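You operate a simulated robot arm through the tools that you are given. There is no shell and no other tool. Be economical: measure what you need, move in short steps, check, and stop when the job is done.

Carry out the task below with a simulated robot arm. There is one attempt and no reset: what you move stays moved.

JOB
Tighten the silver bracket's four screws in number order, at the torque on the drawing.
Fine: blue driver, one run a screw, back in its holder after; fingers off the turning socket.
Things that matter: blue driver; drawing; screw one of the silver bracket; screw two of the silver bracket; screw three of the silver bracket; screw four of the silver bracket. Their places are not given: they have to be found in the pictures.

It is judged by the outcome, as a careful person would: the job done as asked, and still so three seconds after it is handed in. It fails if anything else is knocked over, pushed out of place, dropped, spilled or broken.

ROBOT AND FRAMES
A 7-joint arm with a two-finger parallel gripper, fixed in place. Base frame: the origin is at the foot of the arm, x ahead of it, y to its left, z up; the work surface is at about z = 0.9. Units: m, degrees, N and s.
With the tool pointing down near the work surface it reaches from about 0.24 to 0.68 m from the base axis. Its first joint turns from -66.0 to 66.0 degrees. Payload 2.4 kg.
Tool frame: the origin (TCP) lies between the finger pads and is the grasp point; the fingertips stand 0.03 m ahead of it; z points along the fingers, y is the line along which they close. Largest opening 0.094 m; finger width 0.028, thickness 0.01; the body of the gripper, 0.05 by 0.096 m, starts 0.055 m behind the TCP.
Orientation is that of the tool frame in the base frame, as [roll, pitch, yaw] about the fixed x, y, z axes, in that order (R = Rz(yaw) Ry(pitch) Rx(roll)). With the fingers straight down and closing along the base's y, the tool's x points along the base's -x, its y along +y and its z along -z.

CONTROLS
- The arm moves only by the tool arm_command. Its argument "series" is a list that holds one entry, the list of rows, each a list of 7 numbers: the shift along the tool's x, y, z in m, then the turn, a rotation vector about the tool's x, y, z in degrees, then the finger opening in m, from 0 to 0.094. In form: [[[dx, dy, dz, ax, ay, az, gripper], ...]]. A call has 1 to 20 rows; each row shifts and turns the commanded pose from where the row before left it, along the tool's axes as they then stand. Each row takes 0.2 s and may step no farther than 0.05 m and 8.6 degrees from the row before; otherwise, or with a gripper value out of range, the whole call is refused. Where a pose cannot be reached the arm comes as near as it can. A force on the tool above 70 N (or 10 N above the force at the start of the call, whichever is more), or a blocked arm, ends the call early, and 0.2 s more pass. Each finger travels about 0.153 m/s and halts on what it meets, pressing with about 43 N; the grip force reading is that of the motor and also rises with nothing between the fingers. The clock runs only during rows and for 0.2 s after the last one: add rows that do not move to give the fingers time. The reply holds the time, the measured pose of the TCP, the force on the tool along the base axes, the opening and the grip force, in the units named above and with some noise.
- Cameras (640 x 400 px; columns grow to the right, rows downward): "scene" is fixed at [0.028, 0.4593, 1.445]; the picture's right is [-0.80, -0.60, 0.00], its down [-0.26, 0.34, -0.90] and it looks along [0.54, -0.72, -0.43] (base axes); focal length 324 px, centre (320, 200). "wrist" rides on the gripper at [-0.037, 0, -0.058] in the tool frame; the picture's right is [0.00, -1.00, 0.00], its down [0.97, 0.00, -0.24] and it looks along [0.24, 0.00, 0.97] (tool axes); focal length 218 px, centre (320, 200).
- get_image(camera): a new picture of that camera. It takes no simulated time.
- locate(camera, pixels): for up to 12 pixels [column, row] of the newest picture of that camera ("zoom" is the newest enlarged one), the place [x, y, z] in the base frame of the surface seen there, good to about 0.003 m, but the place of the scene camera against the robot may be out by one fixed shift of up to 0.025 m in any direction. It takes no simulated time.
- close_up(camera, box): a new picture of the part [left, top, right, bottom] of that camera's present view, enlarged. It takes no simulated time.
- finish_job(): hands the job in; it is judged then, once.

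Go step by step. Measure first, check grasps and placings, and put right what went wrong. The budget is 80 turns and 54 pictures, counting those below and the enlarged ones. Unless the task says otherwise, let go and move clear before handing in, and close with one line.

The tools are called as name(argument=value, ...) on one line, values as JSON. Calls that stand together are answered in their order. arm_command: Moves the arm, as the interface text tells. Its arguments: {"type":"object","properties":{"series":{"type":"array"}},"required":["series"]} The other tools are called the same way: get_image (camera) takes a picture; locate (camera, pixels) gives the place of the surface under pixels of a picture; close_up (camera, box) takes an enlarged picture of a part of a camera's view; finish_job () hands the job in.

At the start:

```text
time: 0.0
position: [0.3847, 0.1476, 1.3242]
tcp_rot: [179.9, 0.0, 180.0]
contact_force: [0.0, 0.6, 0.0]
grip_width: 0.0937
finger_force: 0.0
```

scene: 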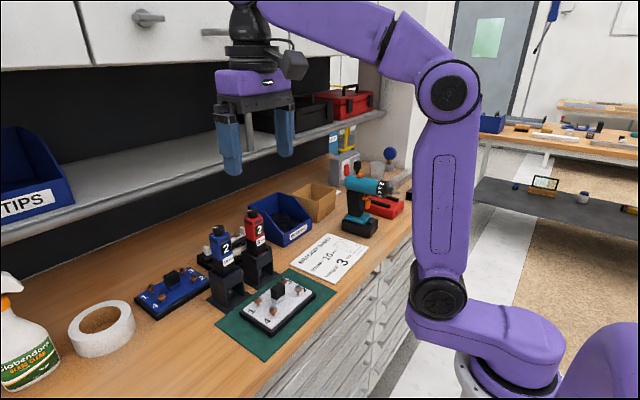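
wrist: 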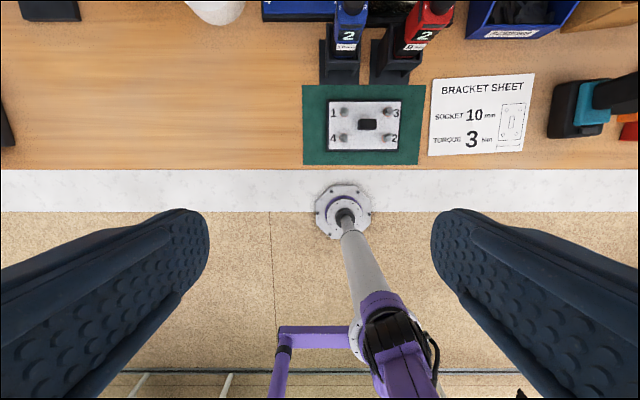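

The wrist picture shows the silver bracket on the green mat (about 365,125), the sheet reading 3 Nm with a 10 mm socket, and the blue and red drivers behind it. I'll enlarge those areas before measuring.

close_up(camera="wrist", box=[290, 70, 550, 180])

close_up(camera="scene", box=[120, 190, 340, 350])

close_up(camera="wrist", box=[260, 0, 480, 100])

```text
2.46 times, centred on (420, 125) of wrist
```

zoom: 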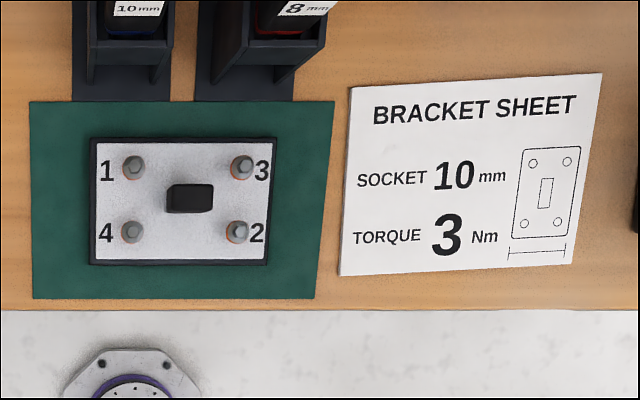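

```text
2.50 times, centred on (230, 270) of scene
```

zoom: 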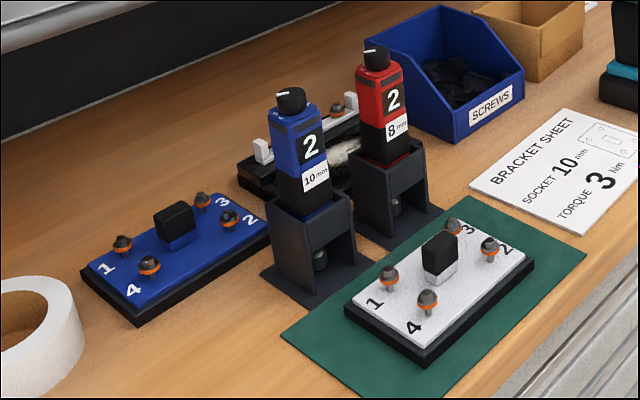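

```text
2.91 times, centred on (370, 50) of wrist
```

zoom: 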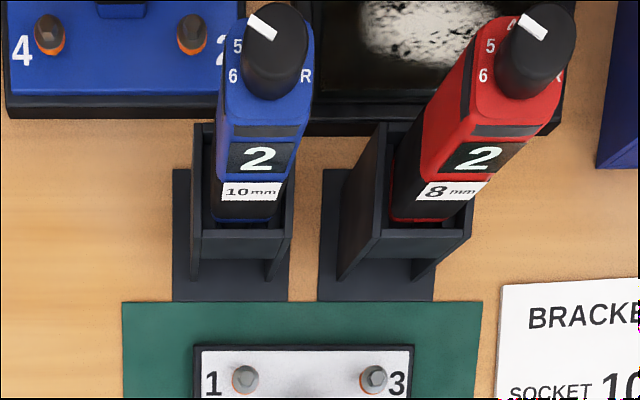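

The blue driver (10 mm) reads 2, its top dial has marks 5, 6, R visible, and it needs to go to 3. I'll locate the driver, screws and surroundings with the wrist camera.

get_image(camera="wrist")

locate(camera="wrist", pixels=[[344, 112], [386, 138], [388, 112], [344, 138], [353, 8], [345, 47], [429, 36], [339, 92], [367, 124], [310, 155], [450, 140], [322, 80]])

```text
48 pictures are left
```

wrist: 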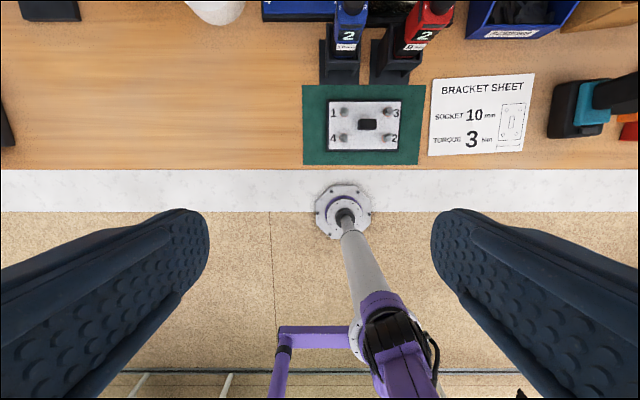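

```text
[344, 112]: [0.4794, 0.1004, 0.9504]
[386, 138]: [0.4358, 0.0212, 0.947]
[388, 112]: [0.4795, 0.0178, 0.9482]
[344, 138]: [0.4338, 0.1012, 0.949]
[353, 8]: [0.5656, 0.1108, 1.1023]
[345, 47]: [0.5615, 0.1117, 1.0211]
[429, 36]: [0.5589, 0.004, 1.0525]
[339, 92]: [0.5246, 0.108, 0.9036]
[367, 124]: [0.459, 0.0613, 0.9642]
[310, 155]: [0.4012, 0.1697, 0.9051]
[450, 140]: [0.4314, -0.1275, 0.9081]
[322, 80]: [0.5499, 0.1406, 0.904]
```

Screws are found (1 at 0.479,0.100; 2 at 0.436,0.021; 3 at 0.480,0.018; 4 at 0.434,0.101; heads about z 0.949). Before going over the driver, I check the shelf edge and driver details through the scene camera.

get_image(camera="scene")

locate(camera="scene", pixels=[[200, 178], [300, 142], [60, 222], [219, 228], [252, 211], [273, 310], [228, 245], [227, 293], [200, 20], [40, 180], [277, 287], [342, 165]])

close_up(camera="scene", box=[190, 215, 290, 315])

```text
47 pictures are left
```

scene: 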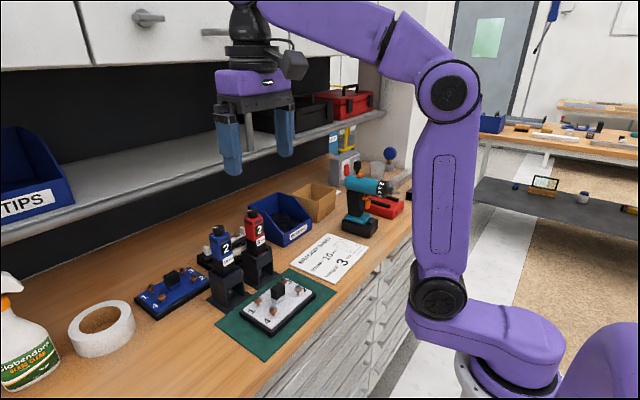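

```text
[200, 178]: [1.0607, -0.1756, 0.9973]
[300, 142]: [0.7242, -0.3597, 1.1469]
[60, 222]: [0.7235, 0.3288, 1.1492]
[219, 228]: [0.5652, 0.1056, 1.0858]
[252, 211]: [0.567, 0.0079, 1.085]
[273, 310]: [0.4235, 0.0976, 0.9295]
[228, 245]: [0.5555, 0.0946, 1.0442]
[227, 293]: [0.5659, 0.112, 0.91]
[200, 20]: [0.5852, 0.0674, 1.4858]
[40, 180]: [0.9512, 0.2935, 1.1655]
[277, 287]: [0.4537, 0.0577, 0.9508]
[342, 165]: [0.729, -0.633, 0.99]
```

```text
4.00 times, centred on (240, 265) of scene
```

zoom: 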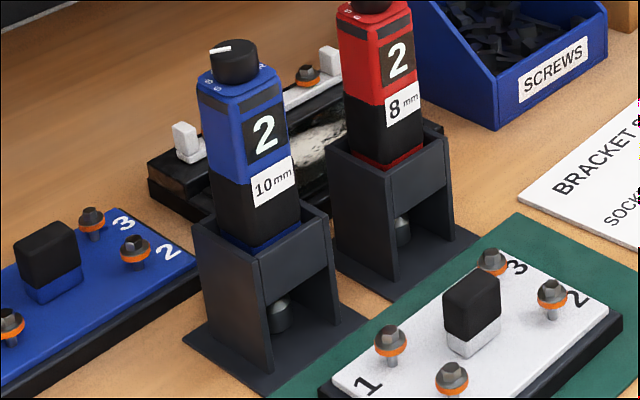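

The scene camera reads about 1.5 cm low, and the shelf lip is at x≈0.72, so x≈0.55 is clear. I move over the blue driver to read its dial.

arm_command(series=[[[-0.033, -0.0074, 0.0208, 0, 0, 0, 0.094], [-0.033, -0.0074, 0.0208, 0, 0, 0, 0.094], [-0.033, -0.0074, 0.0208, 0, 0, 0, 0.094], [-0.033, -0.0074, 0.0208, 0, 0, 0, 0.094], [-0.033, -0.0074, 0.0208, 0, 0, 0, 0.094], [0, 0, 0, 0, 0, 0, 0.094], [0, 0, 0, 0, 0, 0, 0.094]]])

get_image(camera="wrist")

close_up(camera="wrist", box=[240, 100, 400, 200])

```text
time: 1.6
position: [0.5498, 0.1106, 1.2219]
tcp_rot: [179.9, 0.0, -180.0]
contact_force: [-0.1, 0.1, -0.3]
grip_width: 0.0942
finger_force: 0.0
```

```text
45 pictures are left
```

wrist: 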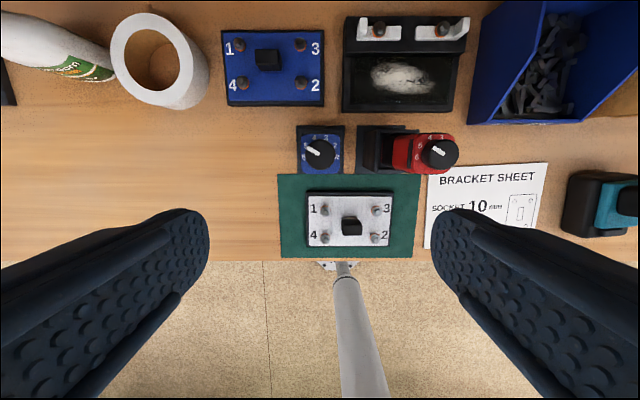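

```text
4.00 times, centred on (320, 150) of wrist
```

zoom: 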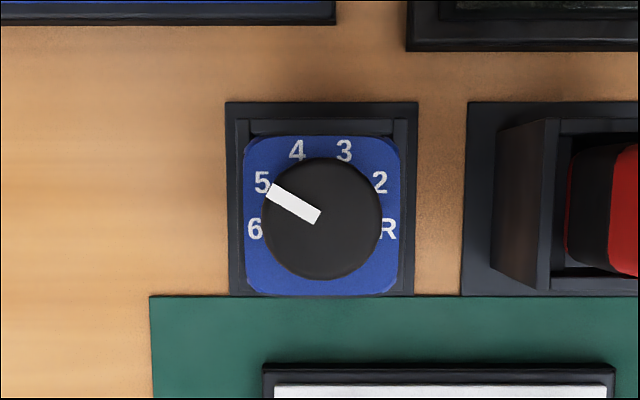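

Seen from above, the pointer is at 5 on dial marks R‑2‑3‑4‑5‑6 spaced about 40° apart. Setting 3 therefore means 80° clockwise. I measure the knob and body.

locate(camera="zoom", pixels=[[335, 235], [268, 218], [376, 218], [322, 165], [322, 274], [252, 284], [393, 284], [252, 145], [390, 145], [322, 286], [240, 125], [405, 290]])

locate(camera="wrist", pixels=[[325, 210], [375, 238], [376, 210], [325, 237], [350, 226], [440, 152], [375, 140]])

close_up(camera="scene", box=[195, 215, 255, 255])

```text
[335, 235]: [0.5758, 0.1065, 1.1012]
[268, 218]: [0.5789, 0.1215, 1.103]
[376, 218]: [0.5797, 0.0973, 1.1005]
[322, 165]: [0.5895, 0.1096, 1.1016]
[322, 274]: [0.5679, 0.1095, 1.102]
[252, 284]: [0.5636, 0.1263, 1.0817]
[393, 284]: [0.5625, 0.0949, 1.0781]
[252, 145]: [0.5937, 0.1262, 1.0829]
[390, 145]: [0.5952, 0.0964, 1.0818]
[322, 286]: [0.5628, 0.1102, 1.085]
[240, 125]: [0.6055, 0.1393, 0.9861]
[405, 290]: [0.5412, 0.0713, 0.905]
```

```text
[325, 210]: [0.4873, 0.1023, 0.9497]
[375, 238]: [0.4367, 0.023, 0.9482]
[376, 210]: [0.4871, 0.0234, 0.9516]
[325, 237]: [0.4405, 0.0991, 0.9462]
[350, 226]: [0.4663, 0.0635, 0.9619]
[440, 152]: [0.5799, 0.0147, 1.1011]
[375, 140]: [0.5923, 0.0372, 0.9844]
```

```text
10.00 times, centred on (225, 235) of scene
```

zoom: 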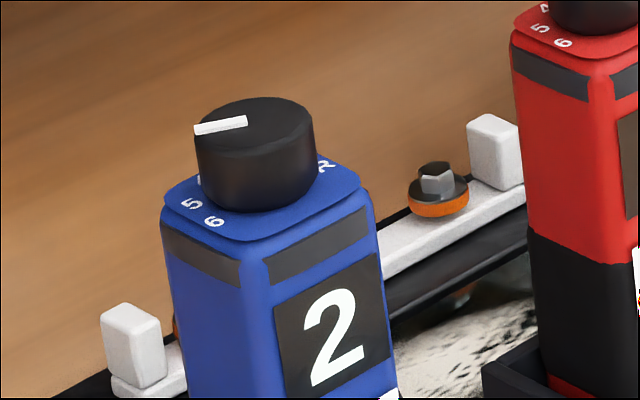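

The knob centre is (0.579, 0.1095), radius 12 mm, z 1.083–1.102, on a 32 mm square body. I pre-rotate by −40° over it, descend so the tips are at about z 1.088, then check.

arm_command(series=[[[-0.029, -0.001, 0, 0, 0, 0, 0.094], [0, 0, 0, 0, 0, -8, 0.094], [0, 0, 0, 0, 0, -8, 0.094], [0, 0, 0, 0, 0, -8, 0.094], [0, 0, 0, 0, 0, -8, 0.094], [0, 0, 0, 0, 0, -8, 0.094], [0, 0, 0.03, 0, 0, 0, 0.07], [0, 0, 0.03, 0, 0, 0, 0.05], [0, 0, 0.02, 0, 0, 0, 0.05], [0, 0, 0.02, 0, 0, 0, 0.05], [0, 0, 0, 0, 0, 0, 0.05], [0, 0, 0, 0, 0, 0, 0.05]]])

get_image(camera="wrist")

close_up(camera="scene", box=[150, 130, 310, 270])

```text
time: 4.2
position: [0.5777, 0.1111, 1.1212]
tcp_rot: [179.9, 0.1, -140.0]
contact_force: [0.7, -0.2, -0.2]
grip_width: 0.0499
finger_force: 0.1
```

```text
42 pictures are left
```

wrist: 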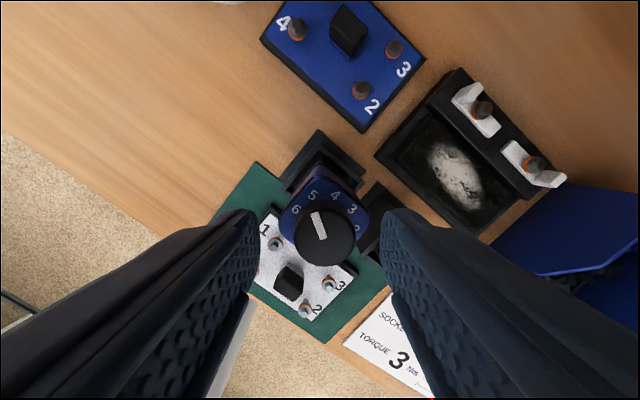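

```text
2.86 times, centred on (230, 200) of scene
```

zoom: 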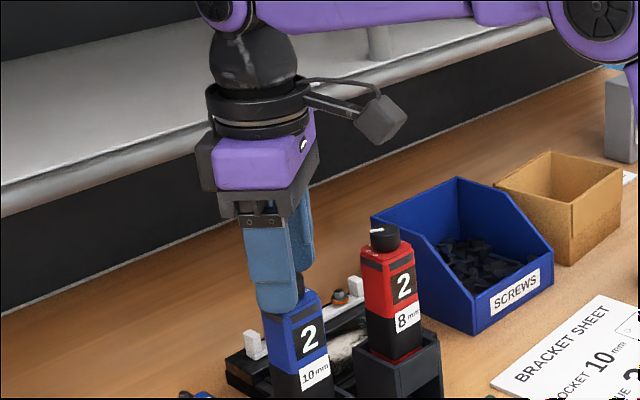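

The knob sits centred between the fingers except 2 mm to the right (326,238), matching the readings. I correct that, drop 3 mm and close on the knob.

arm_command(series=[[[0, -0.002, 0.003, 0, 0, 0, 0.05], [0, 0, 0, 0, 0, 0, 0.03], [0, 0, 0, 0, 0, 0, 0.015], [0, 0, 0, 0, 0, 0, 0.015], [0, 0, 0, 0, 0, 0, 0.015]]])

close_up(camera="wrist", box=[240, 150, 400, 250])

```text
time: 5.4
position: [0.5781, 0.1084, 1.1181]
tcp_rot: [179.9, 0.1, -140.0]
contact_force: [-1.0, 0.6, 0.8]
grip_width: 0.0234
finger_force: 42.8
```

```text
4.00 times, centred on (320, 200) of wrist
```

zoom: 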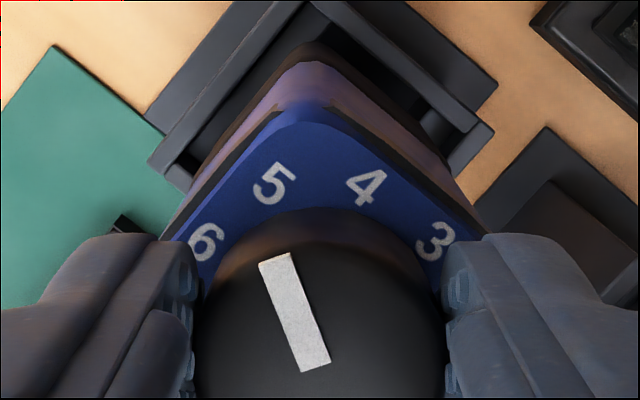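

The fingers hold the knob at 23.4 mm with 43 N and the pointer is still at 5. I now turn 80° clockwise seen from above, which is + about tool z.

arm_command(series=[[[0, 0, 0, 0, 0, 8, 0.015], [0, 0, 0, 0, 0, 8, 0.015], [0, 0, 0, 0, 0, 8, 0.015], [0, 0, 0, 0, 0, 8, 0.015], [0, 0, 0, 0, 0, 8, 0.015], [0, 0, 0, 0, 0, 8, 0.015], [0, 0, 0, 0, 0, 8, 0.015], [0, 0, 0, 0, 0, 8, 0.015], [0, 0, 0, 0, 0, 8, 0.015], [0, 0, 0, 0, 0, 8, 0.015], [0, 0, 0, 0, 0, 0, 0.015], [0, 0, 0, 0, 0, 0, 0.015]]])

close_up(camera="wrist", box=[240, 150, 400, 250])

close_up(camera="scene", box=[190, 215, 290, 315])

```text
time: 8.0
position: [0.5799, 0.1084, 1.1191]
tcp_rot: [-179.9, 0.0, 139.9]
contact_force: [0.5, -1.1, 0.7]
grip_width: 0.0236
finger_force: 42.3
```

```text
4.00 times, centred on (320, 200) of wrist
```

zoom: 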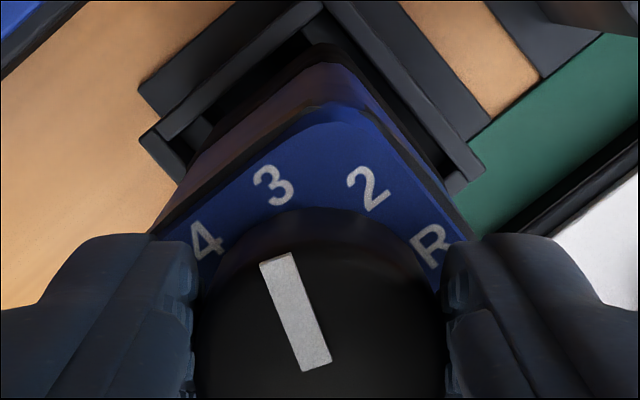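

```text
4.00 times, centred on (240, 265) of scene
```

zoom: 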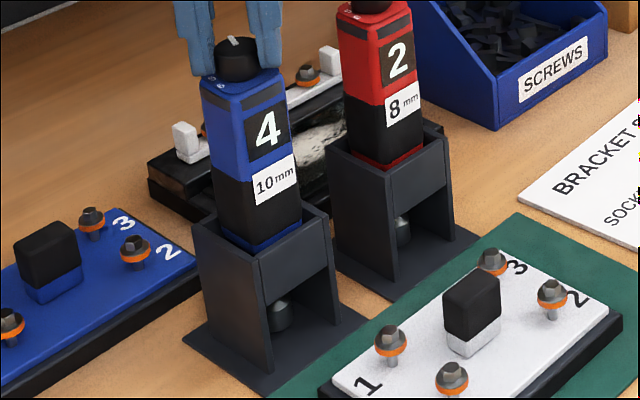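

The dial pointer now sits at the printed "3", but the driver's display changed from 2 to 4 (scene zoom 267,128). The display rises by one per 40° clockwise and runs opposite to the printed marks. The display is the tool's own readout, so I turn back 40° and see whether it shows 3.

arm_command(series=[[[0, 0, 0, 0, 0, -8, 0.015], [0, 0, 0, 0, 0, -8, 0.015], [0, 0, 0, 0, 0, -8, 0.015], [0, 0, 0, 0, 0, -8, 0.015], [0, 0, 0, 0, 0, -8, 0.015], [0, 0, 0, 0, 0, 0, 0.015], [0, 0, 0, 0, 0, 0, 0.015], [0, 0, 0, 0, 0, 0, 0.04], [0, 0, 0, 0, 0, 0, 0.06], [0, 0, -0.03, 0, 0, 0, 0.07], [0, 0, -0.04, 0, 0, 0, 0.08], [0, 0, -0.04, 0, 0, 0, 0.09], [0.03, 0, 0, 0, 0, 0, 0.09], [0, 0, 0, 0, 0, 0, 0.09]]])

close_up(camera="wrist", box=[240, 100, 480, 250])

close_up(camera="scene", box=[190, 205, 290, 305])

```text
time: 11.0
position: [0.5489, 0.1097, 1.2297]
tcp_rot: [180.0, 0.1, -180.0]
contact_force: [0.5, -1.2, 0.6]
grip_width: 0.0901
finger_force: 0.0
```

```text
2.67 times, centred on (360, 175) of wrist
```

zoom: 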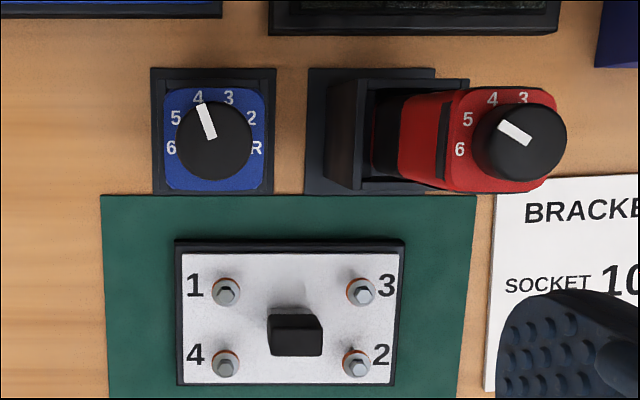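

```text
4.00 times, centred on (240, 255) of scene
```

zoom: 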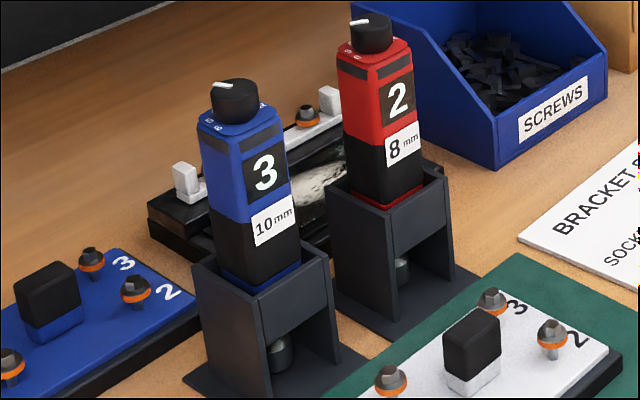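

The display now reads 3 with the 10 mm blue driver, and the dial is released. I move above the body centre (0.579, 0.110), descend to TCP z≈1.056 (palm just above the knob, tips above the holder rim) and check before closing.

arm_command(series=[[[-0.03, 0.0006, 0, 0, 0, 0, 0.08], [0, 0, 0, 0, 0, 0, 0.07], [0, 0, 0.04, 0, 0, 0, 0.07], [0, 0, 0.04, 0, 0, 0, 0.07], [0, 0, 0.04, 0, 0, 0, 0.07], [0, 0, 0.04, 0, 0, 0, 0.07], [0, 0, 0.0137, 0, 0, 0, 0.07], [0, 0, 0, 0, 0, 0, 0.07], [0, 0, 0, 0, 0, 0, 0.07]]])

get_image(camera="wrist")

close_up(camera="scene", box=[180, 190, 300, 310])

```text
time: 13.0
position: [0.5789, 0.1098, 1.0535]
tcp_rot: [179.9, -0.1, -179.9]
contact_force: [0.3, -0.1, 0.2]
grip_width: 0.07
finger_force: 0.1
```

```text
35 pictures are left
```

wrist: 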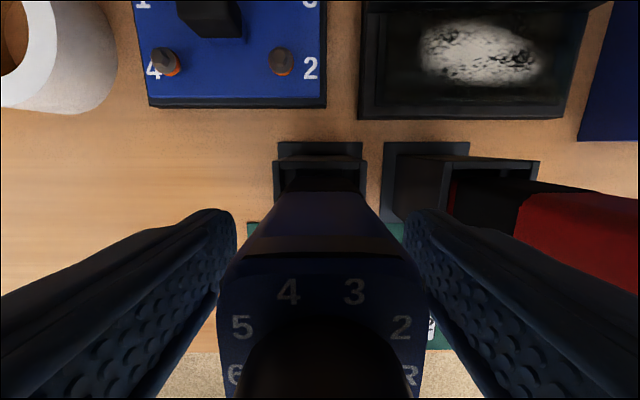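

```text
3.33 times, centred on (240, 250) of scene
```

zoom: 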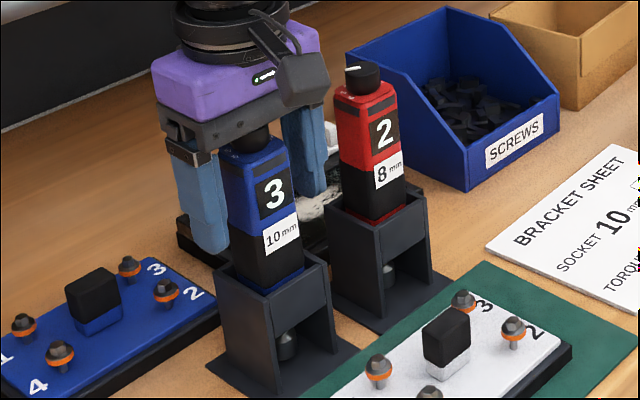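

The driver is centred between the fingers (edges at columns 222 and 420). I rise 3 mm for palm clearance over the knob, close, and lift a little to test the grip.

arm_command(series=[[[0, 0, -0.003, 0, 0, 0, 0.07], [0, 0, 0, 0, 0, 0, 0.045], [0, 0, 0, 0, 0, 0, 0.02], [0, 0, 0, 0, 0, 0, 0.02], [0, 0, 0, 0, 0, 0, 0.02]]])

arm_command(series=[[[0, 0, -0.02, 0, 0, 0, 0.02], [0, 0, -0.02, 0, 0, 0, 0.02], [0, 0, -0.03, 0, 0, 0, 0.02], [0, 0, -0.03, 0, 0, 0, 0.02], [0, 0, 0, 0, 0, 0, 0.02], [0, 0, 0, 0, 0, 0, 0.02]]])

get_image(camera="scene")

close_up(camera="scene", box=[150, 130, 310, 290])

```text
time: 14.2
position: [0.5792, 0.1086, 1.0585]
tcp_rot: [179.9, 0.1, 179.8]
contact_force: [-1.5, -1.1, 0.7]
grip_width: 0.0399
finger_force: 42.7
```

```text
time: 15.6
position: [0.5795, 0.1103, 1.1584]
tcp_rot: [179.9, 0.0, 180.0]
contact_force: [-0.3, 0.0, -3.4]
grip_width: 0.0401
finger_force: 42.9
```

```text
33 pictures are left
```

scene: 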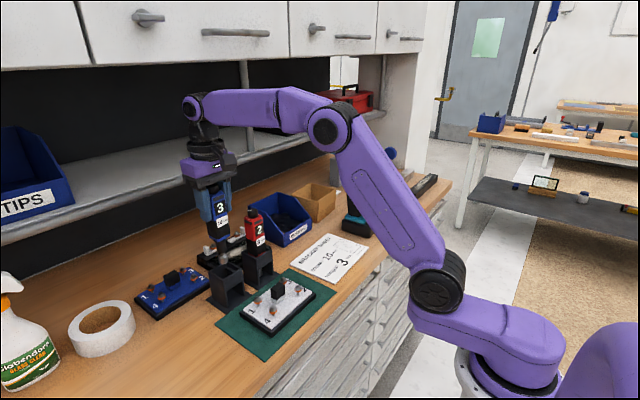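

```text
2.50 times, centred on (230, 210) of scene
```

zoom: 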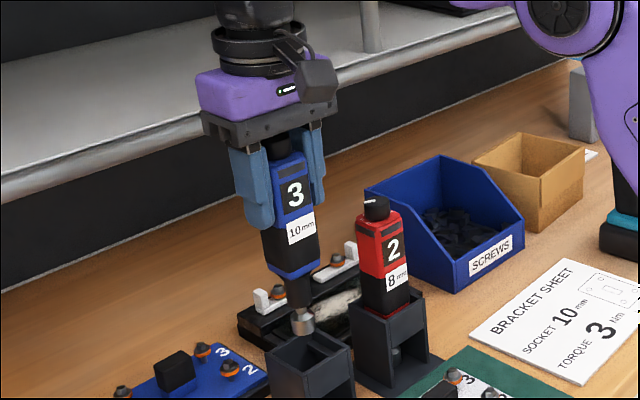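

The driver is held (3.4 N weight, 40 mm wide), still reads 3, and is clear of the holder. I measure the socket tip and the holder rim.

locate(camera="zoom", pixels=[[303, 333], [303, 314], [303, 325], [290, 278], [295, 195], [300, 232], [313, 376], [350, 350], [270, 370], [296, 332], [393, 218], [312, 265]])

close_up(camera="scene", box=[205, 235, 255, 275])

```text
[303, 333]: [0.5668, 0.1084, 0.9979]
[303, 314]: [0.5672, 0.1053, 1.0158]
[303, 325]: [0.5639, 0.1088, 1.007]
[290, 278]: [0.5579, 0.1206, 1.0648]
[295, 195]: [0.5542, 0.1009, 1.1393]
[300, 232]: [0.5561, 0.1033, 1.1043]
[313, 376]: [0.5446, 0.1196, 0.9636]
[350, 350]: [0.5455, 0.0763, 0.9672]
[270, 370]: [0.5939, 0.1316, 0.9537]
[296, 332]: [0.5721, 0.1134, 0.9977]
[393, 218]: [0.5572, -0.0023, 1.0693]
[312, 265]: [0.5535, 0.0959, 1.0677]
```

```text
10.00 times, centred on (230, 255) of scene
```

zoom: 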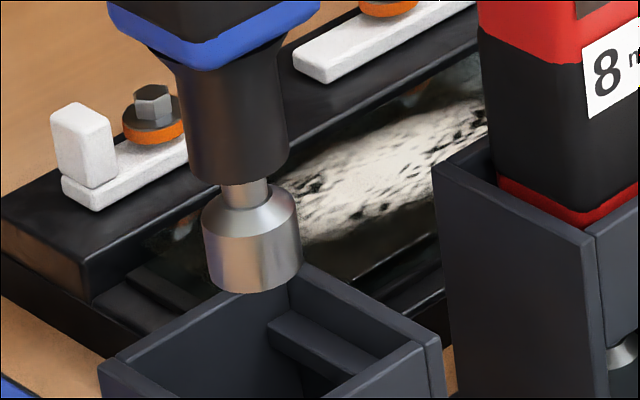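

With the scene shift removed, the socket tip is about 0.148 m below the TCP. I rise a bit and move in front of the bracket so the wrist camera can look straight at the screw heads for a finer measurement.

arm_command(series=[[[0, 0, -0.03, 0, 0, 0, 0.02], [0.04, 0, 0, 0, 0, 0, 0.02], [0.04, -0.012, 0, 0, 0, 0, 0.02], [0.04, -0.012, 0, 0, 0, 0, 0.02], [0.04, -0.012, 0, 0, 0, 0, 0.02], [0.03, -0.014, 0, 0, 0, 0, 0.02], [0, 0, 0, 0, 0, 0, 0.02], [0, 0, 0, 0, 0, 0, 0.02]]])

get_image(camera="wrist")

close_up(camera="wrist", box=[240, 80, 400, 180])

```text
time: 17.4
position: [0.3896, 0.0594, 1.1878]
tcp_rot: [179.8, 0.1, -180.0]
contact_force: [0.0, 0.0, -4.2]
grip_width: 0.0401
finger_force: 43.5
```

```text
30 pictures are left
```

wrist: 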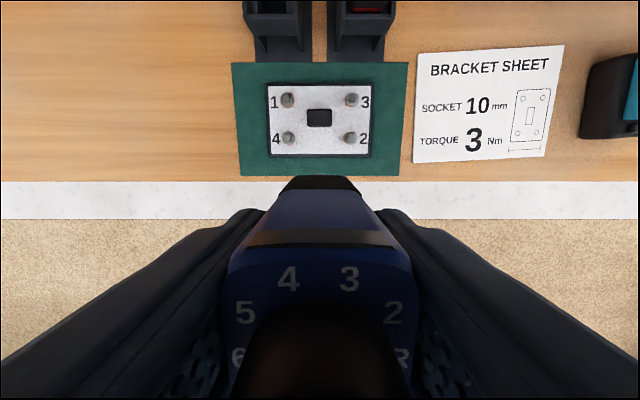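

```text
4.00 times, centred on (320, 130) of wrist
```

zoom: 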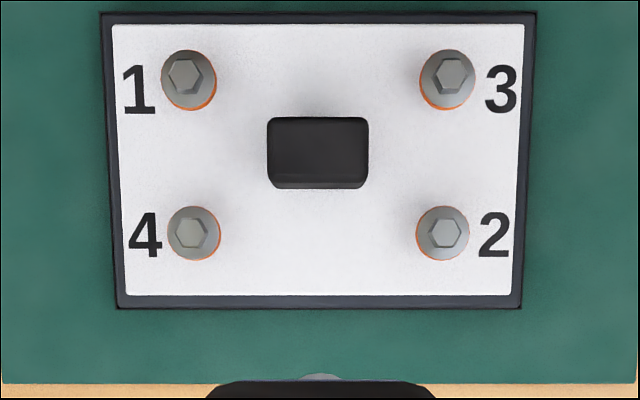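

locate(camera="zoom", pixels=[[186, 75], [443, 233], [450, 74], [191, 233], [150, 140], [480, 140], [318, 150], [320, 378]])

```text
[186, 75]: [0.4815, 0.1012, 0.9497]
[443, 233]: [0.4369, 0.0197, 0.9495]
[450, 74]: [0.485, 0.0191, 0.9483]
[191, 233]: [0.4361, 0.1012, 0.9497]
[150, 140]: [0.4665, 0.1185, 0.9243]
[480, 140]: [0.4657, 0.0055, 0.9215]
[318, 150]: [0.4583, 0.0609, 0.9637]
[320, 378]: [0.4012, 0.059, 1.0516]
```

Screw positions by ray geometry are 1 (0.484,0.101), 2 (0.4365,0.019), 3 (0.484,0.0185), 4 (0.4365,0.1015), head tops z 0.95. I hover the socket about 1 cm above screw one and check the alignment.

arm_command(series=[[[-0.0314, 0.014, 0, 0, 0, 0, 0.02], [-0.0314, 0.014, 0, 0, 0, 0, 0.02], [-0.0314, 0.0141, 0, 0, 0, 0, 0.02], [0, 0, 0.03, 0, 0, 0, 0.02], [0, 0, 0.03, 0, 0, 0, 0.02], [0, 0, 0.017, 0, 0, 0, 0.02], [0, 0, 0, 0, 0, 0, 0.02], [0, 0, 0, 0, 0, 0, 0.02]]])

close_up(camera="scene", box=[230, 240, 330, 340])

```text
time: 19.2
position: [0.4846, 0.1021, 1.1109]
tcp_rot: [179.8, 0.1, 179.9]
contact_force: [0.0, -0.1, -4.4]
grip_width: 0.0402
finger_force: 42.5
```

```text
4.00 times, centred on (280, 290) of scene
```

zoom: 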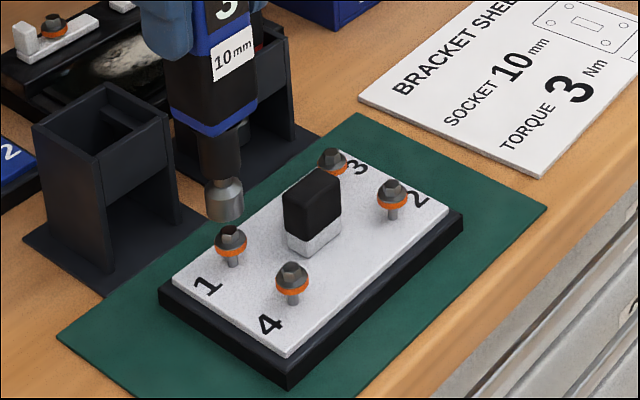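

The socket (226,215) hangs over screw one (231,240), maybe 1–2 mm off in the picture's horizontal. I enlarge for a finer check.

close_up(camera="scene", box=[270, 275, 310, 310])

close_up(camera="wrist", box=[260, 140, 380, 220])

```text
11.43 times, centred on (290, 292) of scene
```

zoom: 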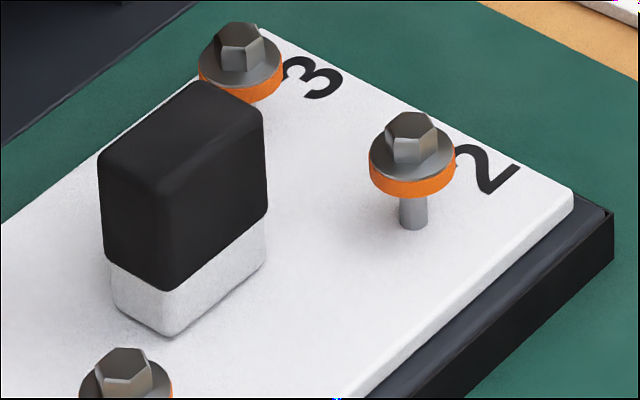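

```text
5.00 times, centred on (320, 180) of wrist
```

zoom: 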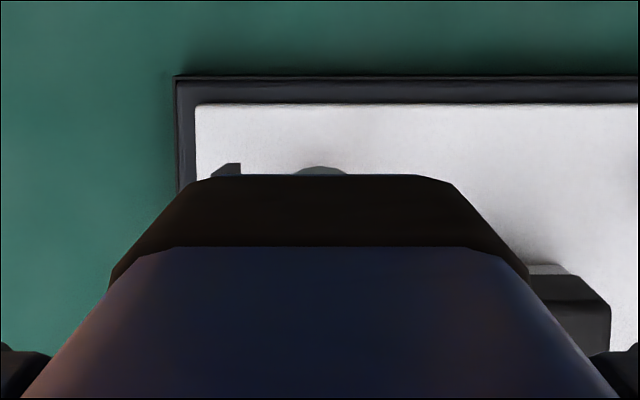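

I used the wrong box, since zooms are widened to 16:10. The socket is really near scene pixel (256, 294).

close_up(camera="scene", box=[236, 281, 276, 306])

```text
16.00 times, centred on (256, 294) of scene
```

zoom: 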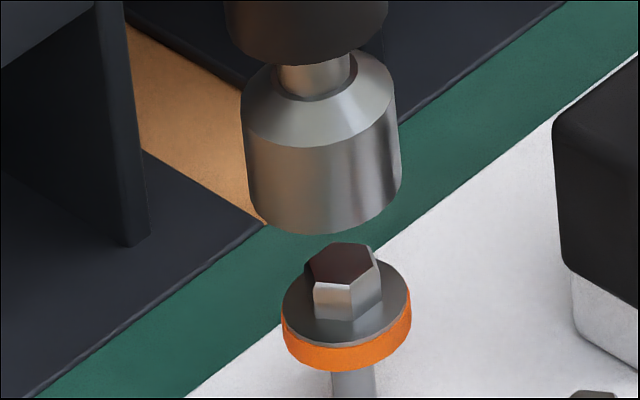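

The socket axis extended down (330 at row 262) misses the head centre (342) by about 1.6 mm, matching the TCP's small overshoot. I correct by (−1.3, −1.0) mm and descend 10 mm.

arm_command(series=[[[0.0013, -0.001, 0, 0, 0, 0, 0.02], [0, 0, 0.004, 0, 0, 0, 0.02], [0, 0, 0.004, 0, 0, 0, 0.02], [0, 0, 0.001, 0, 0, 0, 0.02], [0, 0, 0, 0, 0, 0, 0.02]]])

close_up(camera="scene", box=[236, 281, 276, 306])

```text
time: 20.4
position: [0.483, 0.1009, 1.1017]
tcp_rot: [179.9, 0.0, 180.0]
contact_force: [-0.6, 0.7, -4.7]
grip_width: 0.0401
finger_force: 43.5
```

```text
16.00 times, centred on (256, 294) of scene
```

zoom: 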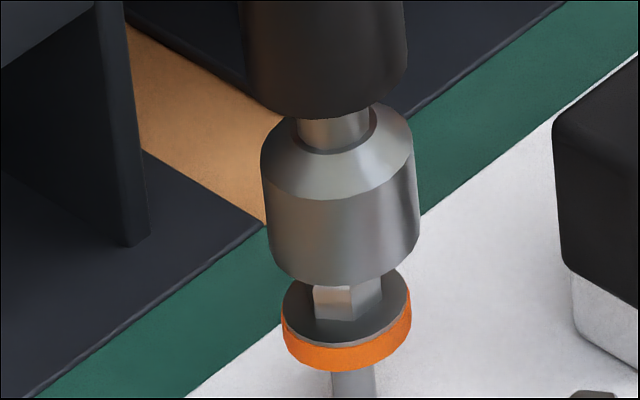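

The socket is now centred on the head (343 vs 342), a few mm above it. I descend in 1.5 mm steps and watch the force.

arm_command(series=[[[0, 0, 0.0015, 0, 0, 0, 0.02], [0, 0, 0.0015, 0, 0, 0, 0.02], [0, 0, 0.0015, 0, 0, 0, 0.02], [0, 0, 0.0015, 0, 0, 0, 0.02], [0, 0, 0, 0, 0, 0, 0.02]]])

close_up(camera="scene", box=[220, 260, 284, 300])

```text
time: 21.6
position: [0.4829, 0.1, 1.0955]
tcp_rot: [179.9, 0.0, 180.0]
contact_force: [-0.2, 0.3, -5.1]
grip_width: 0.0401
finger_force: 42.3
```

```text
10.00 times, centred on (252, 280) of scene
```

zoom: 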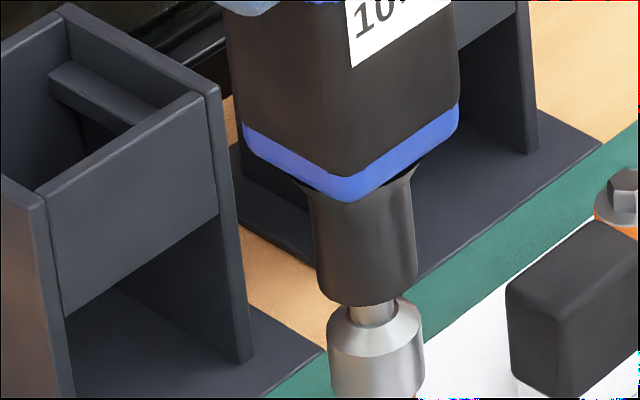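

There is no contact force yet (−5 N is the tool's weight). I continue down in 1 mm steps.

arm_command(series=[[[0, 0, 0.001, 0, 0, 0, 0.02], [0, 0, 0.001, 0, 0, 0, 0.02], [0, 0, 0.001, 0, 0, 0, 0.02], [0, 0, 0, 0, 0, 0, 0.02]]])

close_up(camera="scene", box=[236, 281, 276, 306])

```text
time: 22.6
position: [0.4825, 0.1003, 1.0934]
tcp_rot: [179.9, 0.0, -179.9]
contact_force: [-0.5, -1.0, 0.1]
grip_width: 0.04
finger_force: 42.9
```

```text
16.00 times, centred on (256, 294) of scene
```

zoom: 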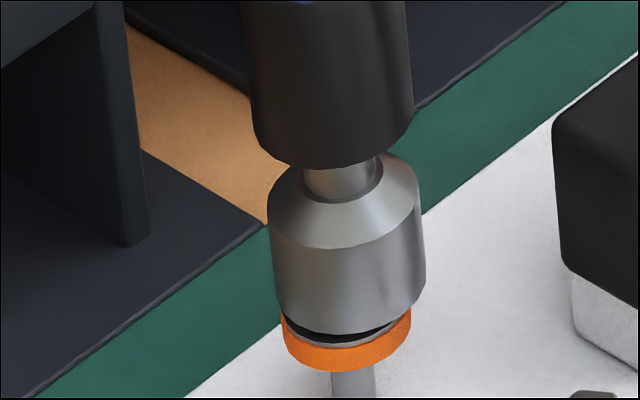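

Contact has begun (force went from −5 to 0) with the socket over the hex and centred on the flange (346). I press on gently, 1 mm more.

arm_command(series=[[[0, 0, 0.001, 0, 0, 0, 0.02], [0, 0, 0, 0, 0, 0, 0.02]]])

close_up(camera="scene", box=[236, 281, 276, 306])

```text
time: 23.2
position: [0.4825, 0.1005, 1.0919]
tcp_rot: [179.8, -0.1, 179.9]
contact_force: [1.0, -0.9, 0.5]
grip_width: 0.0402
finger_force: 42.8
```

```text
16.00 times, centred on (256, 294) of scene
```

zoom: 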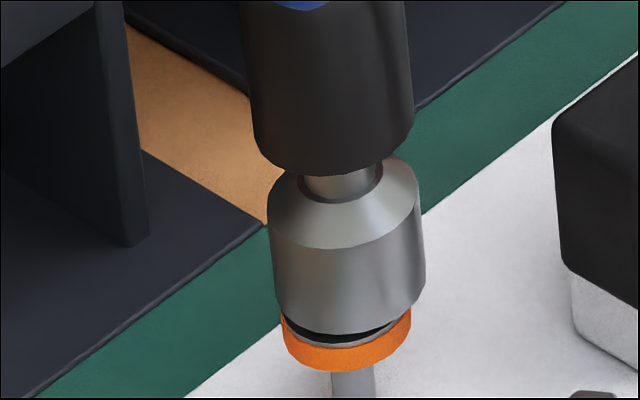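

The socket stays put while the neck shortens, so the spindle is sprung and this is a push-to-start driver. I press 2 mm more.

arm_command(series=[[[0, 0, 0.001, 0, 0, 0, 0.02], [0, 0, 0.001, 0, 0, 0, 0.02], [0, 0, 0, 0, 0, 0, 0.02]]])

```text
time: 24.0
position: [0.4823, 0.0997, 1.0893]
tcp_rot: [179.8, 0.0, 179.9]
contact_force: [0.6, -0.9, 0.4]
grip_width: 0.04
finger_force: 42.8
```

The force stays flat at about 5 N while the driver went down 2.6 mm more. I look whether the spindle is compressing or the screw is turning in.

close_up(camera="scene", box=[216, 262, 288, 307])

```text
8.89 times, centred on (252, 284) of scene
```

zoom: 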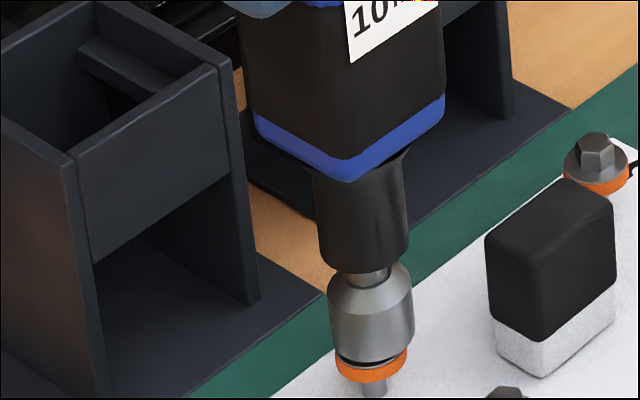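

The neck is still shortening and the screw hasn't moved. I press another 2 mm slowly.

arm_command(series=[[[0, 0, 0.001, 0, 0, 0, 0.02], [0, 0, 0.001, 0, 0, 0, 0.02], [0, 0, 0, 0, 0, 0, 0.02], [0, 0, 0, 0, 0, 0, 0.02]]])

close_up(camera="scene", box=[216, 267, 288, 312])

```text
time: 25.0
position: [0.482, 0.1, 1.0873]
tcp_rot: [179.9, 0.0, -180.0]
contact_force: [0.3, -0.2, 0.0]
grip_width: 0.0402
finger_force: 43.2
```

```text
8.89 times, centred on (252, 290) of scene
```

zoom: 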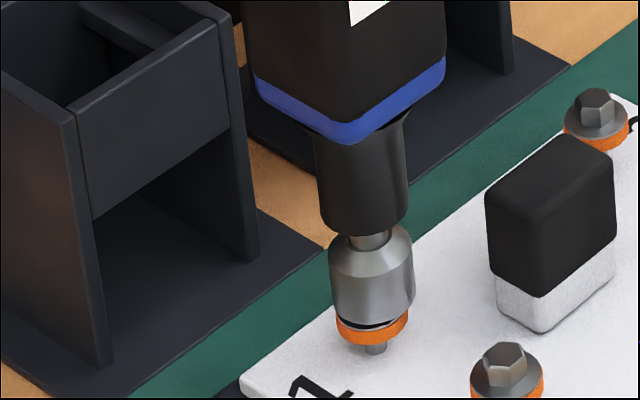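

The stem under the orange ring is now much shorter, so the screw is being driven in with contact kept. I follow it down another 3 mm without breaking contact.

arm_command(series=[[[0, 0, 0.001, 0, 0, 0, 0.02], [0, 0, 0, 0, 0, 0, 0.02], [0, 0, 0.001, 0, 0, 0, 0.02], [0, 0, 0, 0, 0, 0, 0.02], [0, 0, 0.001, 0, 0, 0, 0.02], [0, 0, 0, 0, 0, 0, 0.02]]])

close_up(camera="scene", box=[216, 267, 288, 312])

```text
time: 26.4
position: [0.4829, 0.1007, 1.0847]
tcp_rot: [179.9, 0.0, -180.0]
contact_force: [1.3, -0.5, 0.1]
grip_width: 0.0402
finger_force: 43.1
```

```text
8.89 times, centred on (252, 290) of scene
```

zoom: 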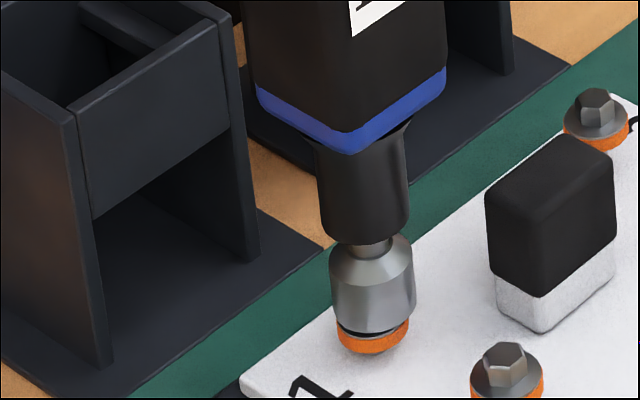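

The screw is nearly seated, with the orange ring almost gone from above the plate. I follow another 2 mm and dwell, then look at the whole driver for any status light.

arm_command(series=[[[0, 0, 0.001, 0, 0, 0, 0.02], [0, 0, 0, 0, 0, 0, 0.02], [0, 0, 0.001, 0, 0, 0, 0.02], [0, 0, 0, 0, 0, 0, 0.02], [0, 0, 0, 0, 0, 0, 0.02]]])

close_up(camera="scene", box=[190, 215, 334, 305])

```text
time: 27.6
position: [0.4821, 0.1, 1.0832]
tcp_rot: [-180.0, 0.0, -179.9]
contact_force: [0.2, -0.5, 2.4]
grip_width: 0.0402
finger_force: 43.0
```

```text
4.44 times, centred on (262, 260) of scene
```

zoom: 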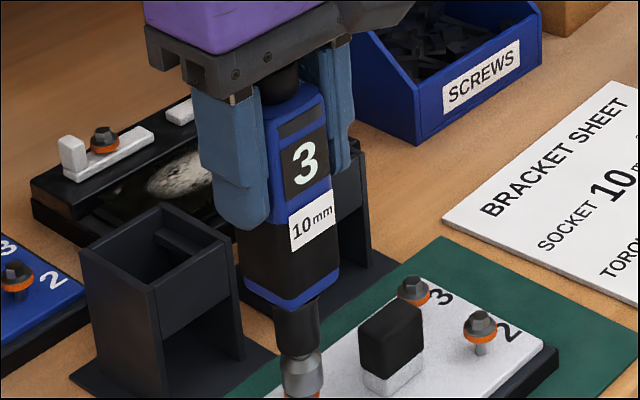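

The display reads 3 and no lamp is lit, while the force has started to rise (screw seating). I press 1 mm more, dwell and look again.

arm_command(series=[[[0, 0, 0.001, 0, 0, 0, 0.02], [0, 0, 0, 0, 0, 0, 0.02], [0, 0, 0, 0, 0, 0, 0.02], [0, 0, 0, 0, 0, 0, 0.02]]])

close_up(camera="scene", box=[190, 230, 334, 320])

```text
time: 28.6
position: [0.4821, 0.1006, 1.0826]
tcp_rot: [179.9, 0.0, 180.0]
contact_force: [0.8, 0.2, 0.3]
grip_width: 0.0401
finger_force: 42.6
```

```text
4.44 times, centred on (262, 275) of scene
```

zoom: 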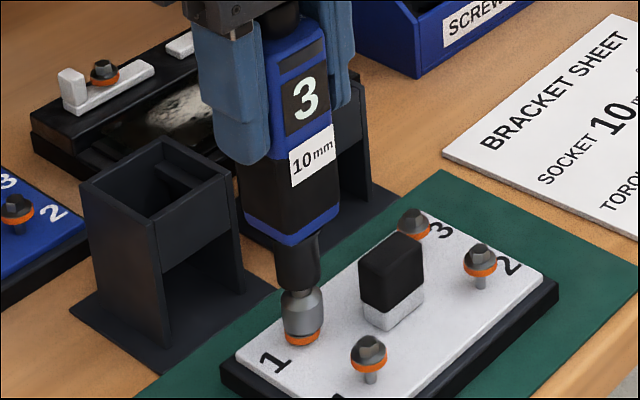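

The force has relaxed back to about 5 N and the ring is still slightly above the plate, so the screw is still going in. I follow in 1 mm steps until the force stays up.

arm_command(series=[[[0, 0, 0.001, 0, 0, 0, 0.02], [0, 0, 0, 0, 0, 0, 0.02], [0, 0, 0, 0, 0, 0, 0.02], [0, 0, 0, 0, 0, 0, 0.02], [0, 0, 0, 0, 0, 0, 0.02]]])

arm_command(series=[[[0, 0, 0.001, 0, 0, 0, 0.02], [0, 0, 0, 0, 0, 0, 0.02], [0, 0, 0, 0, 0, 0, 0.02], [0, 0, 0, 0, 0, 0, 0.02], [0, 0, 0, 0, 0, 0, 0.02]]])

close_up(camera="scene", box=[190, 230, 334, 320])

```text
time: 29.8
position: [0.4826, 0.0998, 1.0799]
tcp_rot: [179.9, 0.0, 180.0]
contact_force: [0.8, -0.3, 1.4]
grip_width: 0.0402
finger_force: 43.3
```

```text
time: 31.0
position: [0.4813, 0.1002, 1.0809]
tcp_rot: [179.8, 0.0, -179.9]
contact_force: [0.8, -1.0, 1.7]
grip_width: 0.0405
finger_force: 43.2
```

```text
4.44 times, centred on (262, 275) of scene
```

zoom: 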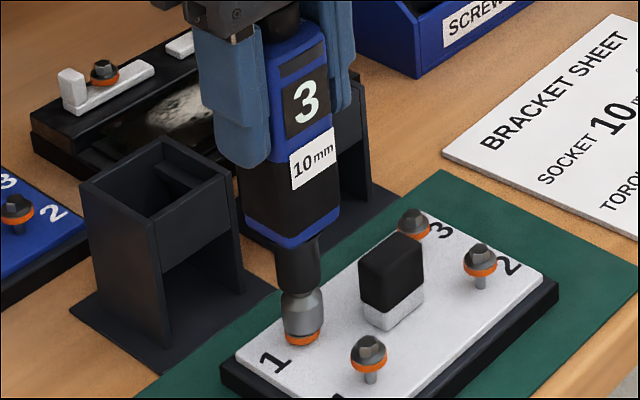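

The neck is short and the ring is on the plate, with no lamp yet. Perhaps the screw has only slid down so far, so I press on in small steps watching for a real force rise.

arm_command(series=[[[0, 0, 0.001, 0, 0, 0, 0.02], [0, 0, 0, 0, 0, 0, 0.02], [0, 0, 0, 0, 0, 0, 0.02]]])

arm_command(series=[[[0, 0, 0.001, 0, 0, 0, 0.02], [0, 0, 0, 0, 0, 0, 0.02], [0, 0, 0, 0, 0, 0, 0.02]]])

close_up(camera="scene", box=[221, 270, 293, 315])

```text
time: 31.8
position: [0.4819, 0.1008, 1.0792]
tcp_rot: [179.9, -0.1, -179.9]
contact_force: [0.8, 0.7, 0.3]
grip_width: 0.04
finger_force: 43.2
```

```text
time: 32.6
position: [0.4808, 0.101, 1.076]
tcp_rot: [179.8, 0.0, -180.0]
contact_force: [-0.5, 0.8, 2.4]
grip_width: 0.04
finger_force: 42.6
```

```text
8.89 times, centred on (257, 292) of scene
```

zoom: 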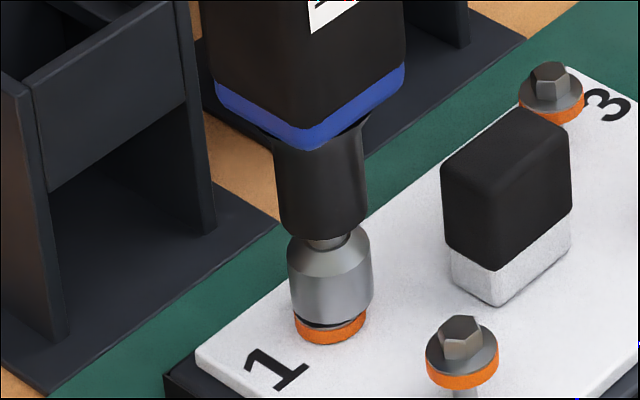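

The screw now sits on the plate and only a little neck is left. I press further in steps, expecting the force to rise and the driver to trigger.

arm_command(series=[[[0, 0, 0.001, 0, 0, 0, 0.02], [0, 0, 0, 0, 0, 0, 0.02], [0, 0, 0, 0, 0, 0, 0.02]]])

arm_command(series=[[[0, 0, 0.001, 0, 0, 0, 0.02], [0, 0, 0, 0, 0, 0, 0.02], [0, 0, 0, 0, 0, 0, 0.02], [0, 0, 0, 0, 0, 0, 0.02]]])

close_up(camera="scene", box=[190, 230, 334, 320])

```text
time: 33.4
position: [0.4815, 0.0996, 1.0769]
tcp_rot: [179.8, -0.1, -180.0]
contact_force: [-1.0, 0.1, 1.3]
grip_width: 0.0403
finger_force: 43.0
```

```text
time: 34.4
position: [0.4823, 0.1008, 1.0764]
tcp_rot: [179.9, 0.0, 180.0]
contact_force: [-1.6, 0.3, 1.9]
grip_width: 0.0402
finger_force: 42.9
```

```text
4.44 times, centred on (262, 275) of scene
```

zoom: 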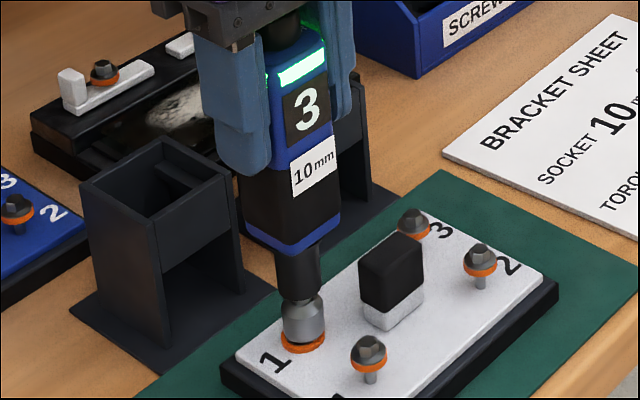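

The lamp turned green (zoom 303,66) and screw one is seated. I lift straight off, well above the centre block, move over to screw two by the measured relative offset, and stop a few mm above it.

arm_command(series=[[[0, 0, -0.01, 0, 0, 0, 0.02], [0, 0, -0.03, 0, 0, 0, 0.02], [0, 0, -0.03, 0, 0, 0, 0.02], [0, 0, 0, 0, 0, 0, 0.02], [0.0159, -0.0274, 0, 0, 0, 0, 0.02], [0.0159, -0.0274, 0, 0, 0, 0, 0.02], [0.0159, -0.0274, 0, 0, 0, 0, 0.02], [0, 0, 0, 0, 0, 0, 0.02], [0, 0, 0.02, 0, 0, 0, 0.02], [0, 0, 0.02, 0, 0, 0, 0.02], [0, 0, 0.004, 0, 0, 0, 0.02], [0, 0, 0, 0, 0, 0, 0.02], [0, 0, 0, 0, 0, 0, 0.02]]])

get_image(camera="scene")

close_up(camera="scene", box=[266, 267, 330, 307])

```text
time: 37.2
position: [0.4337, 0.0176, 1.1026]
tcp_rot: [180.0, 0.0, 179.8]
contact_force: [-0.3, 0.2, -4.0]
grip_width: 0.0404
finger_force: 43.7
```

```text
12 pictures are left
```

scene: 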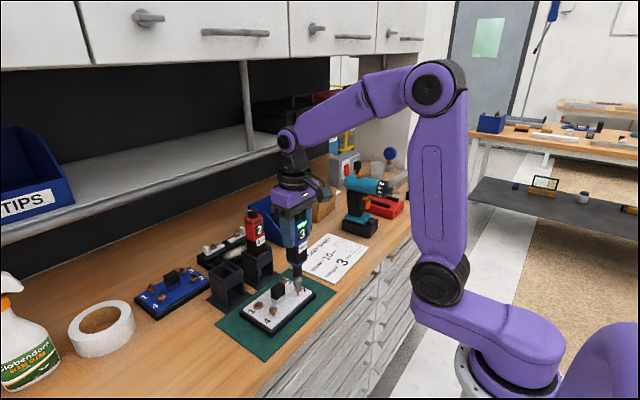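

```text
10.00 times, centred on (298, 287) of scene
```

zoom: 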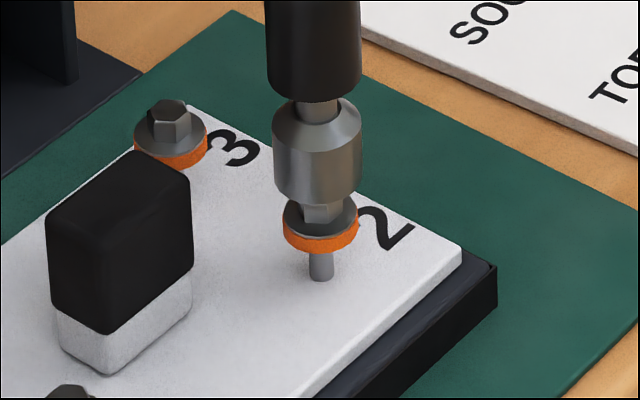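

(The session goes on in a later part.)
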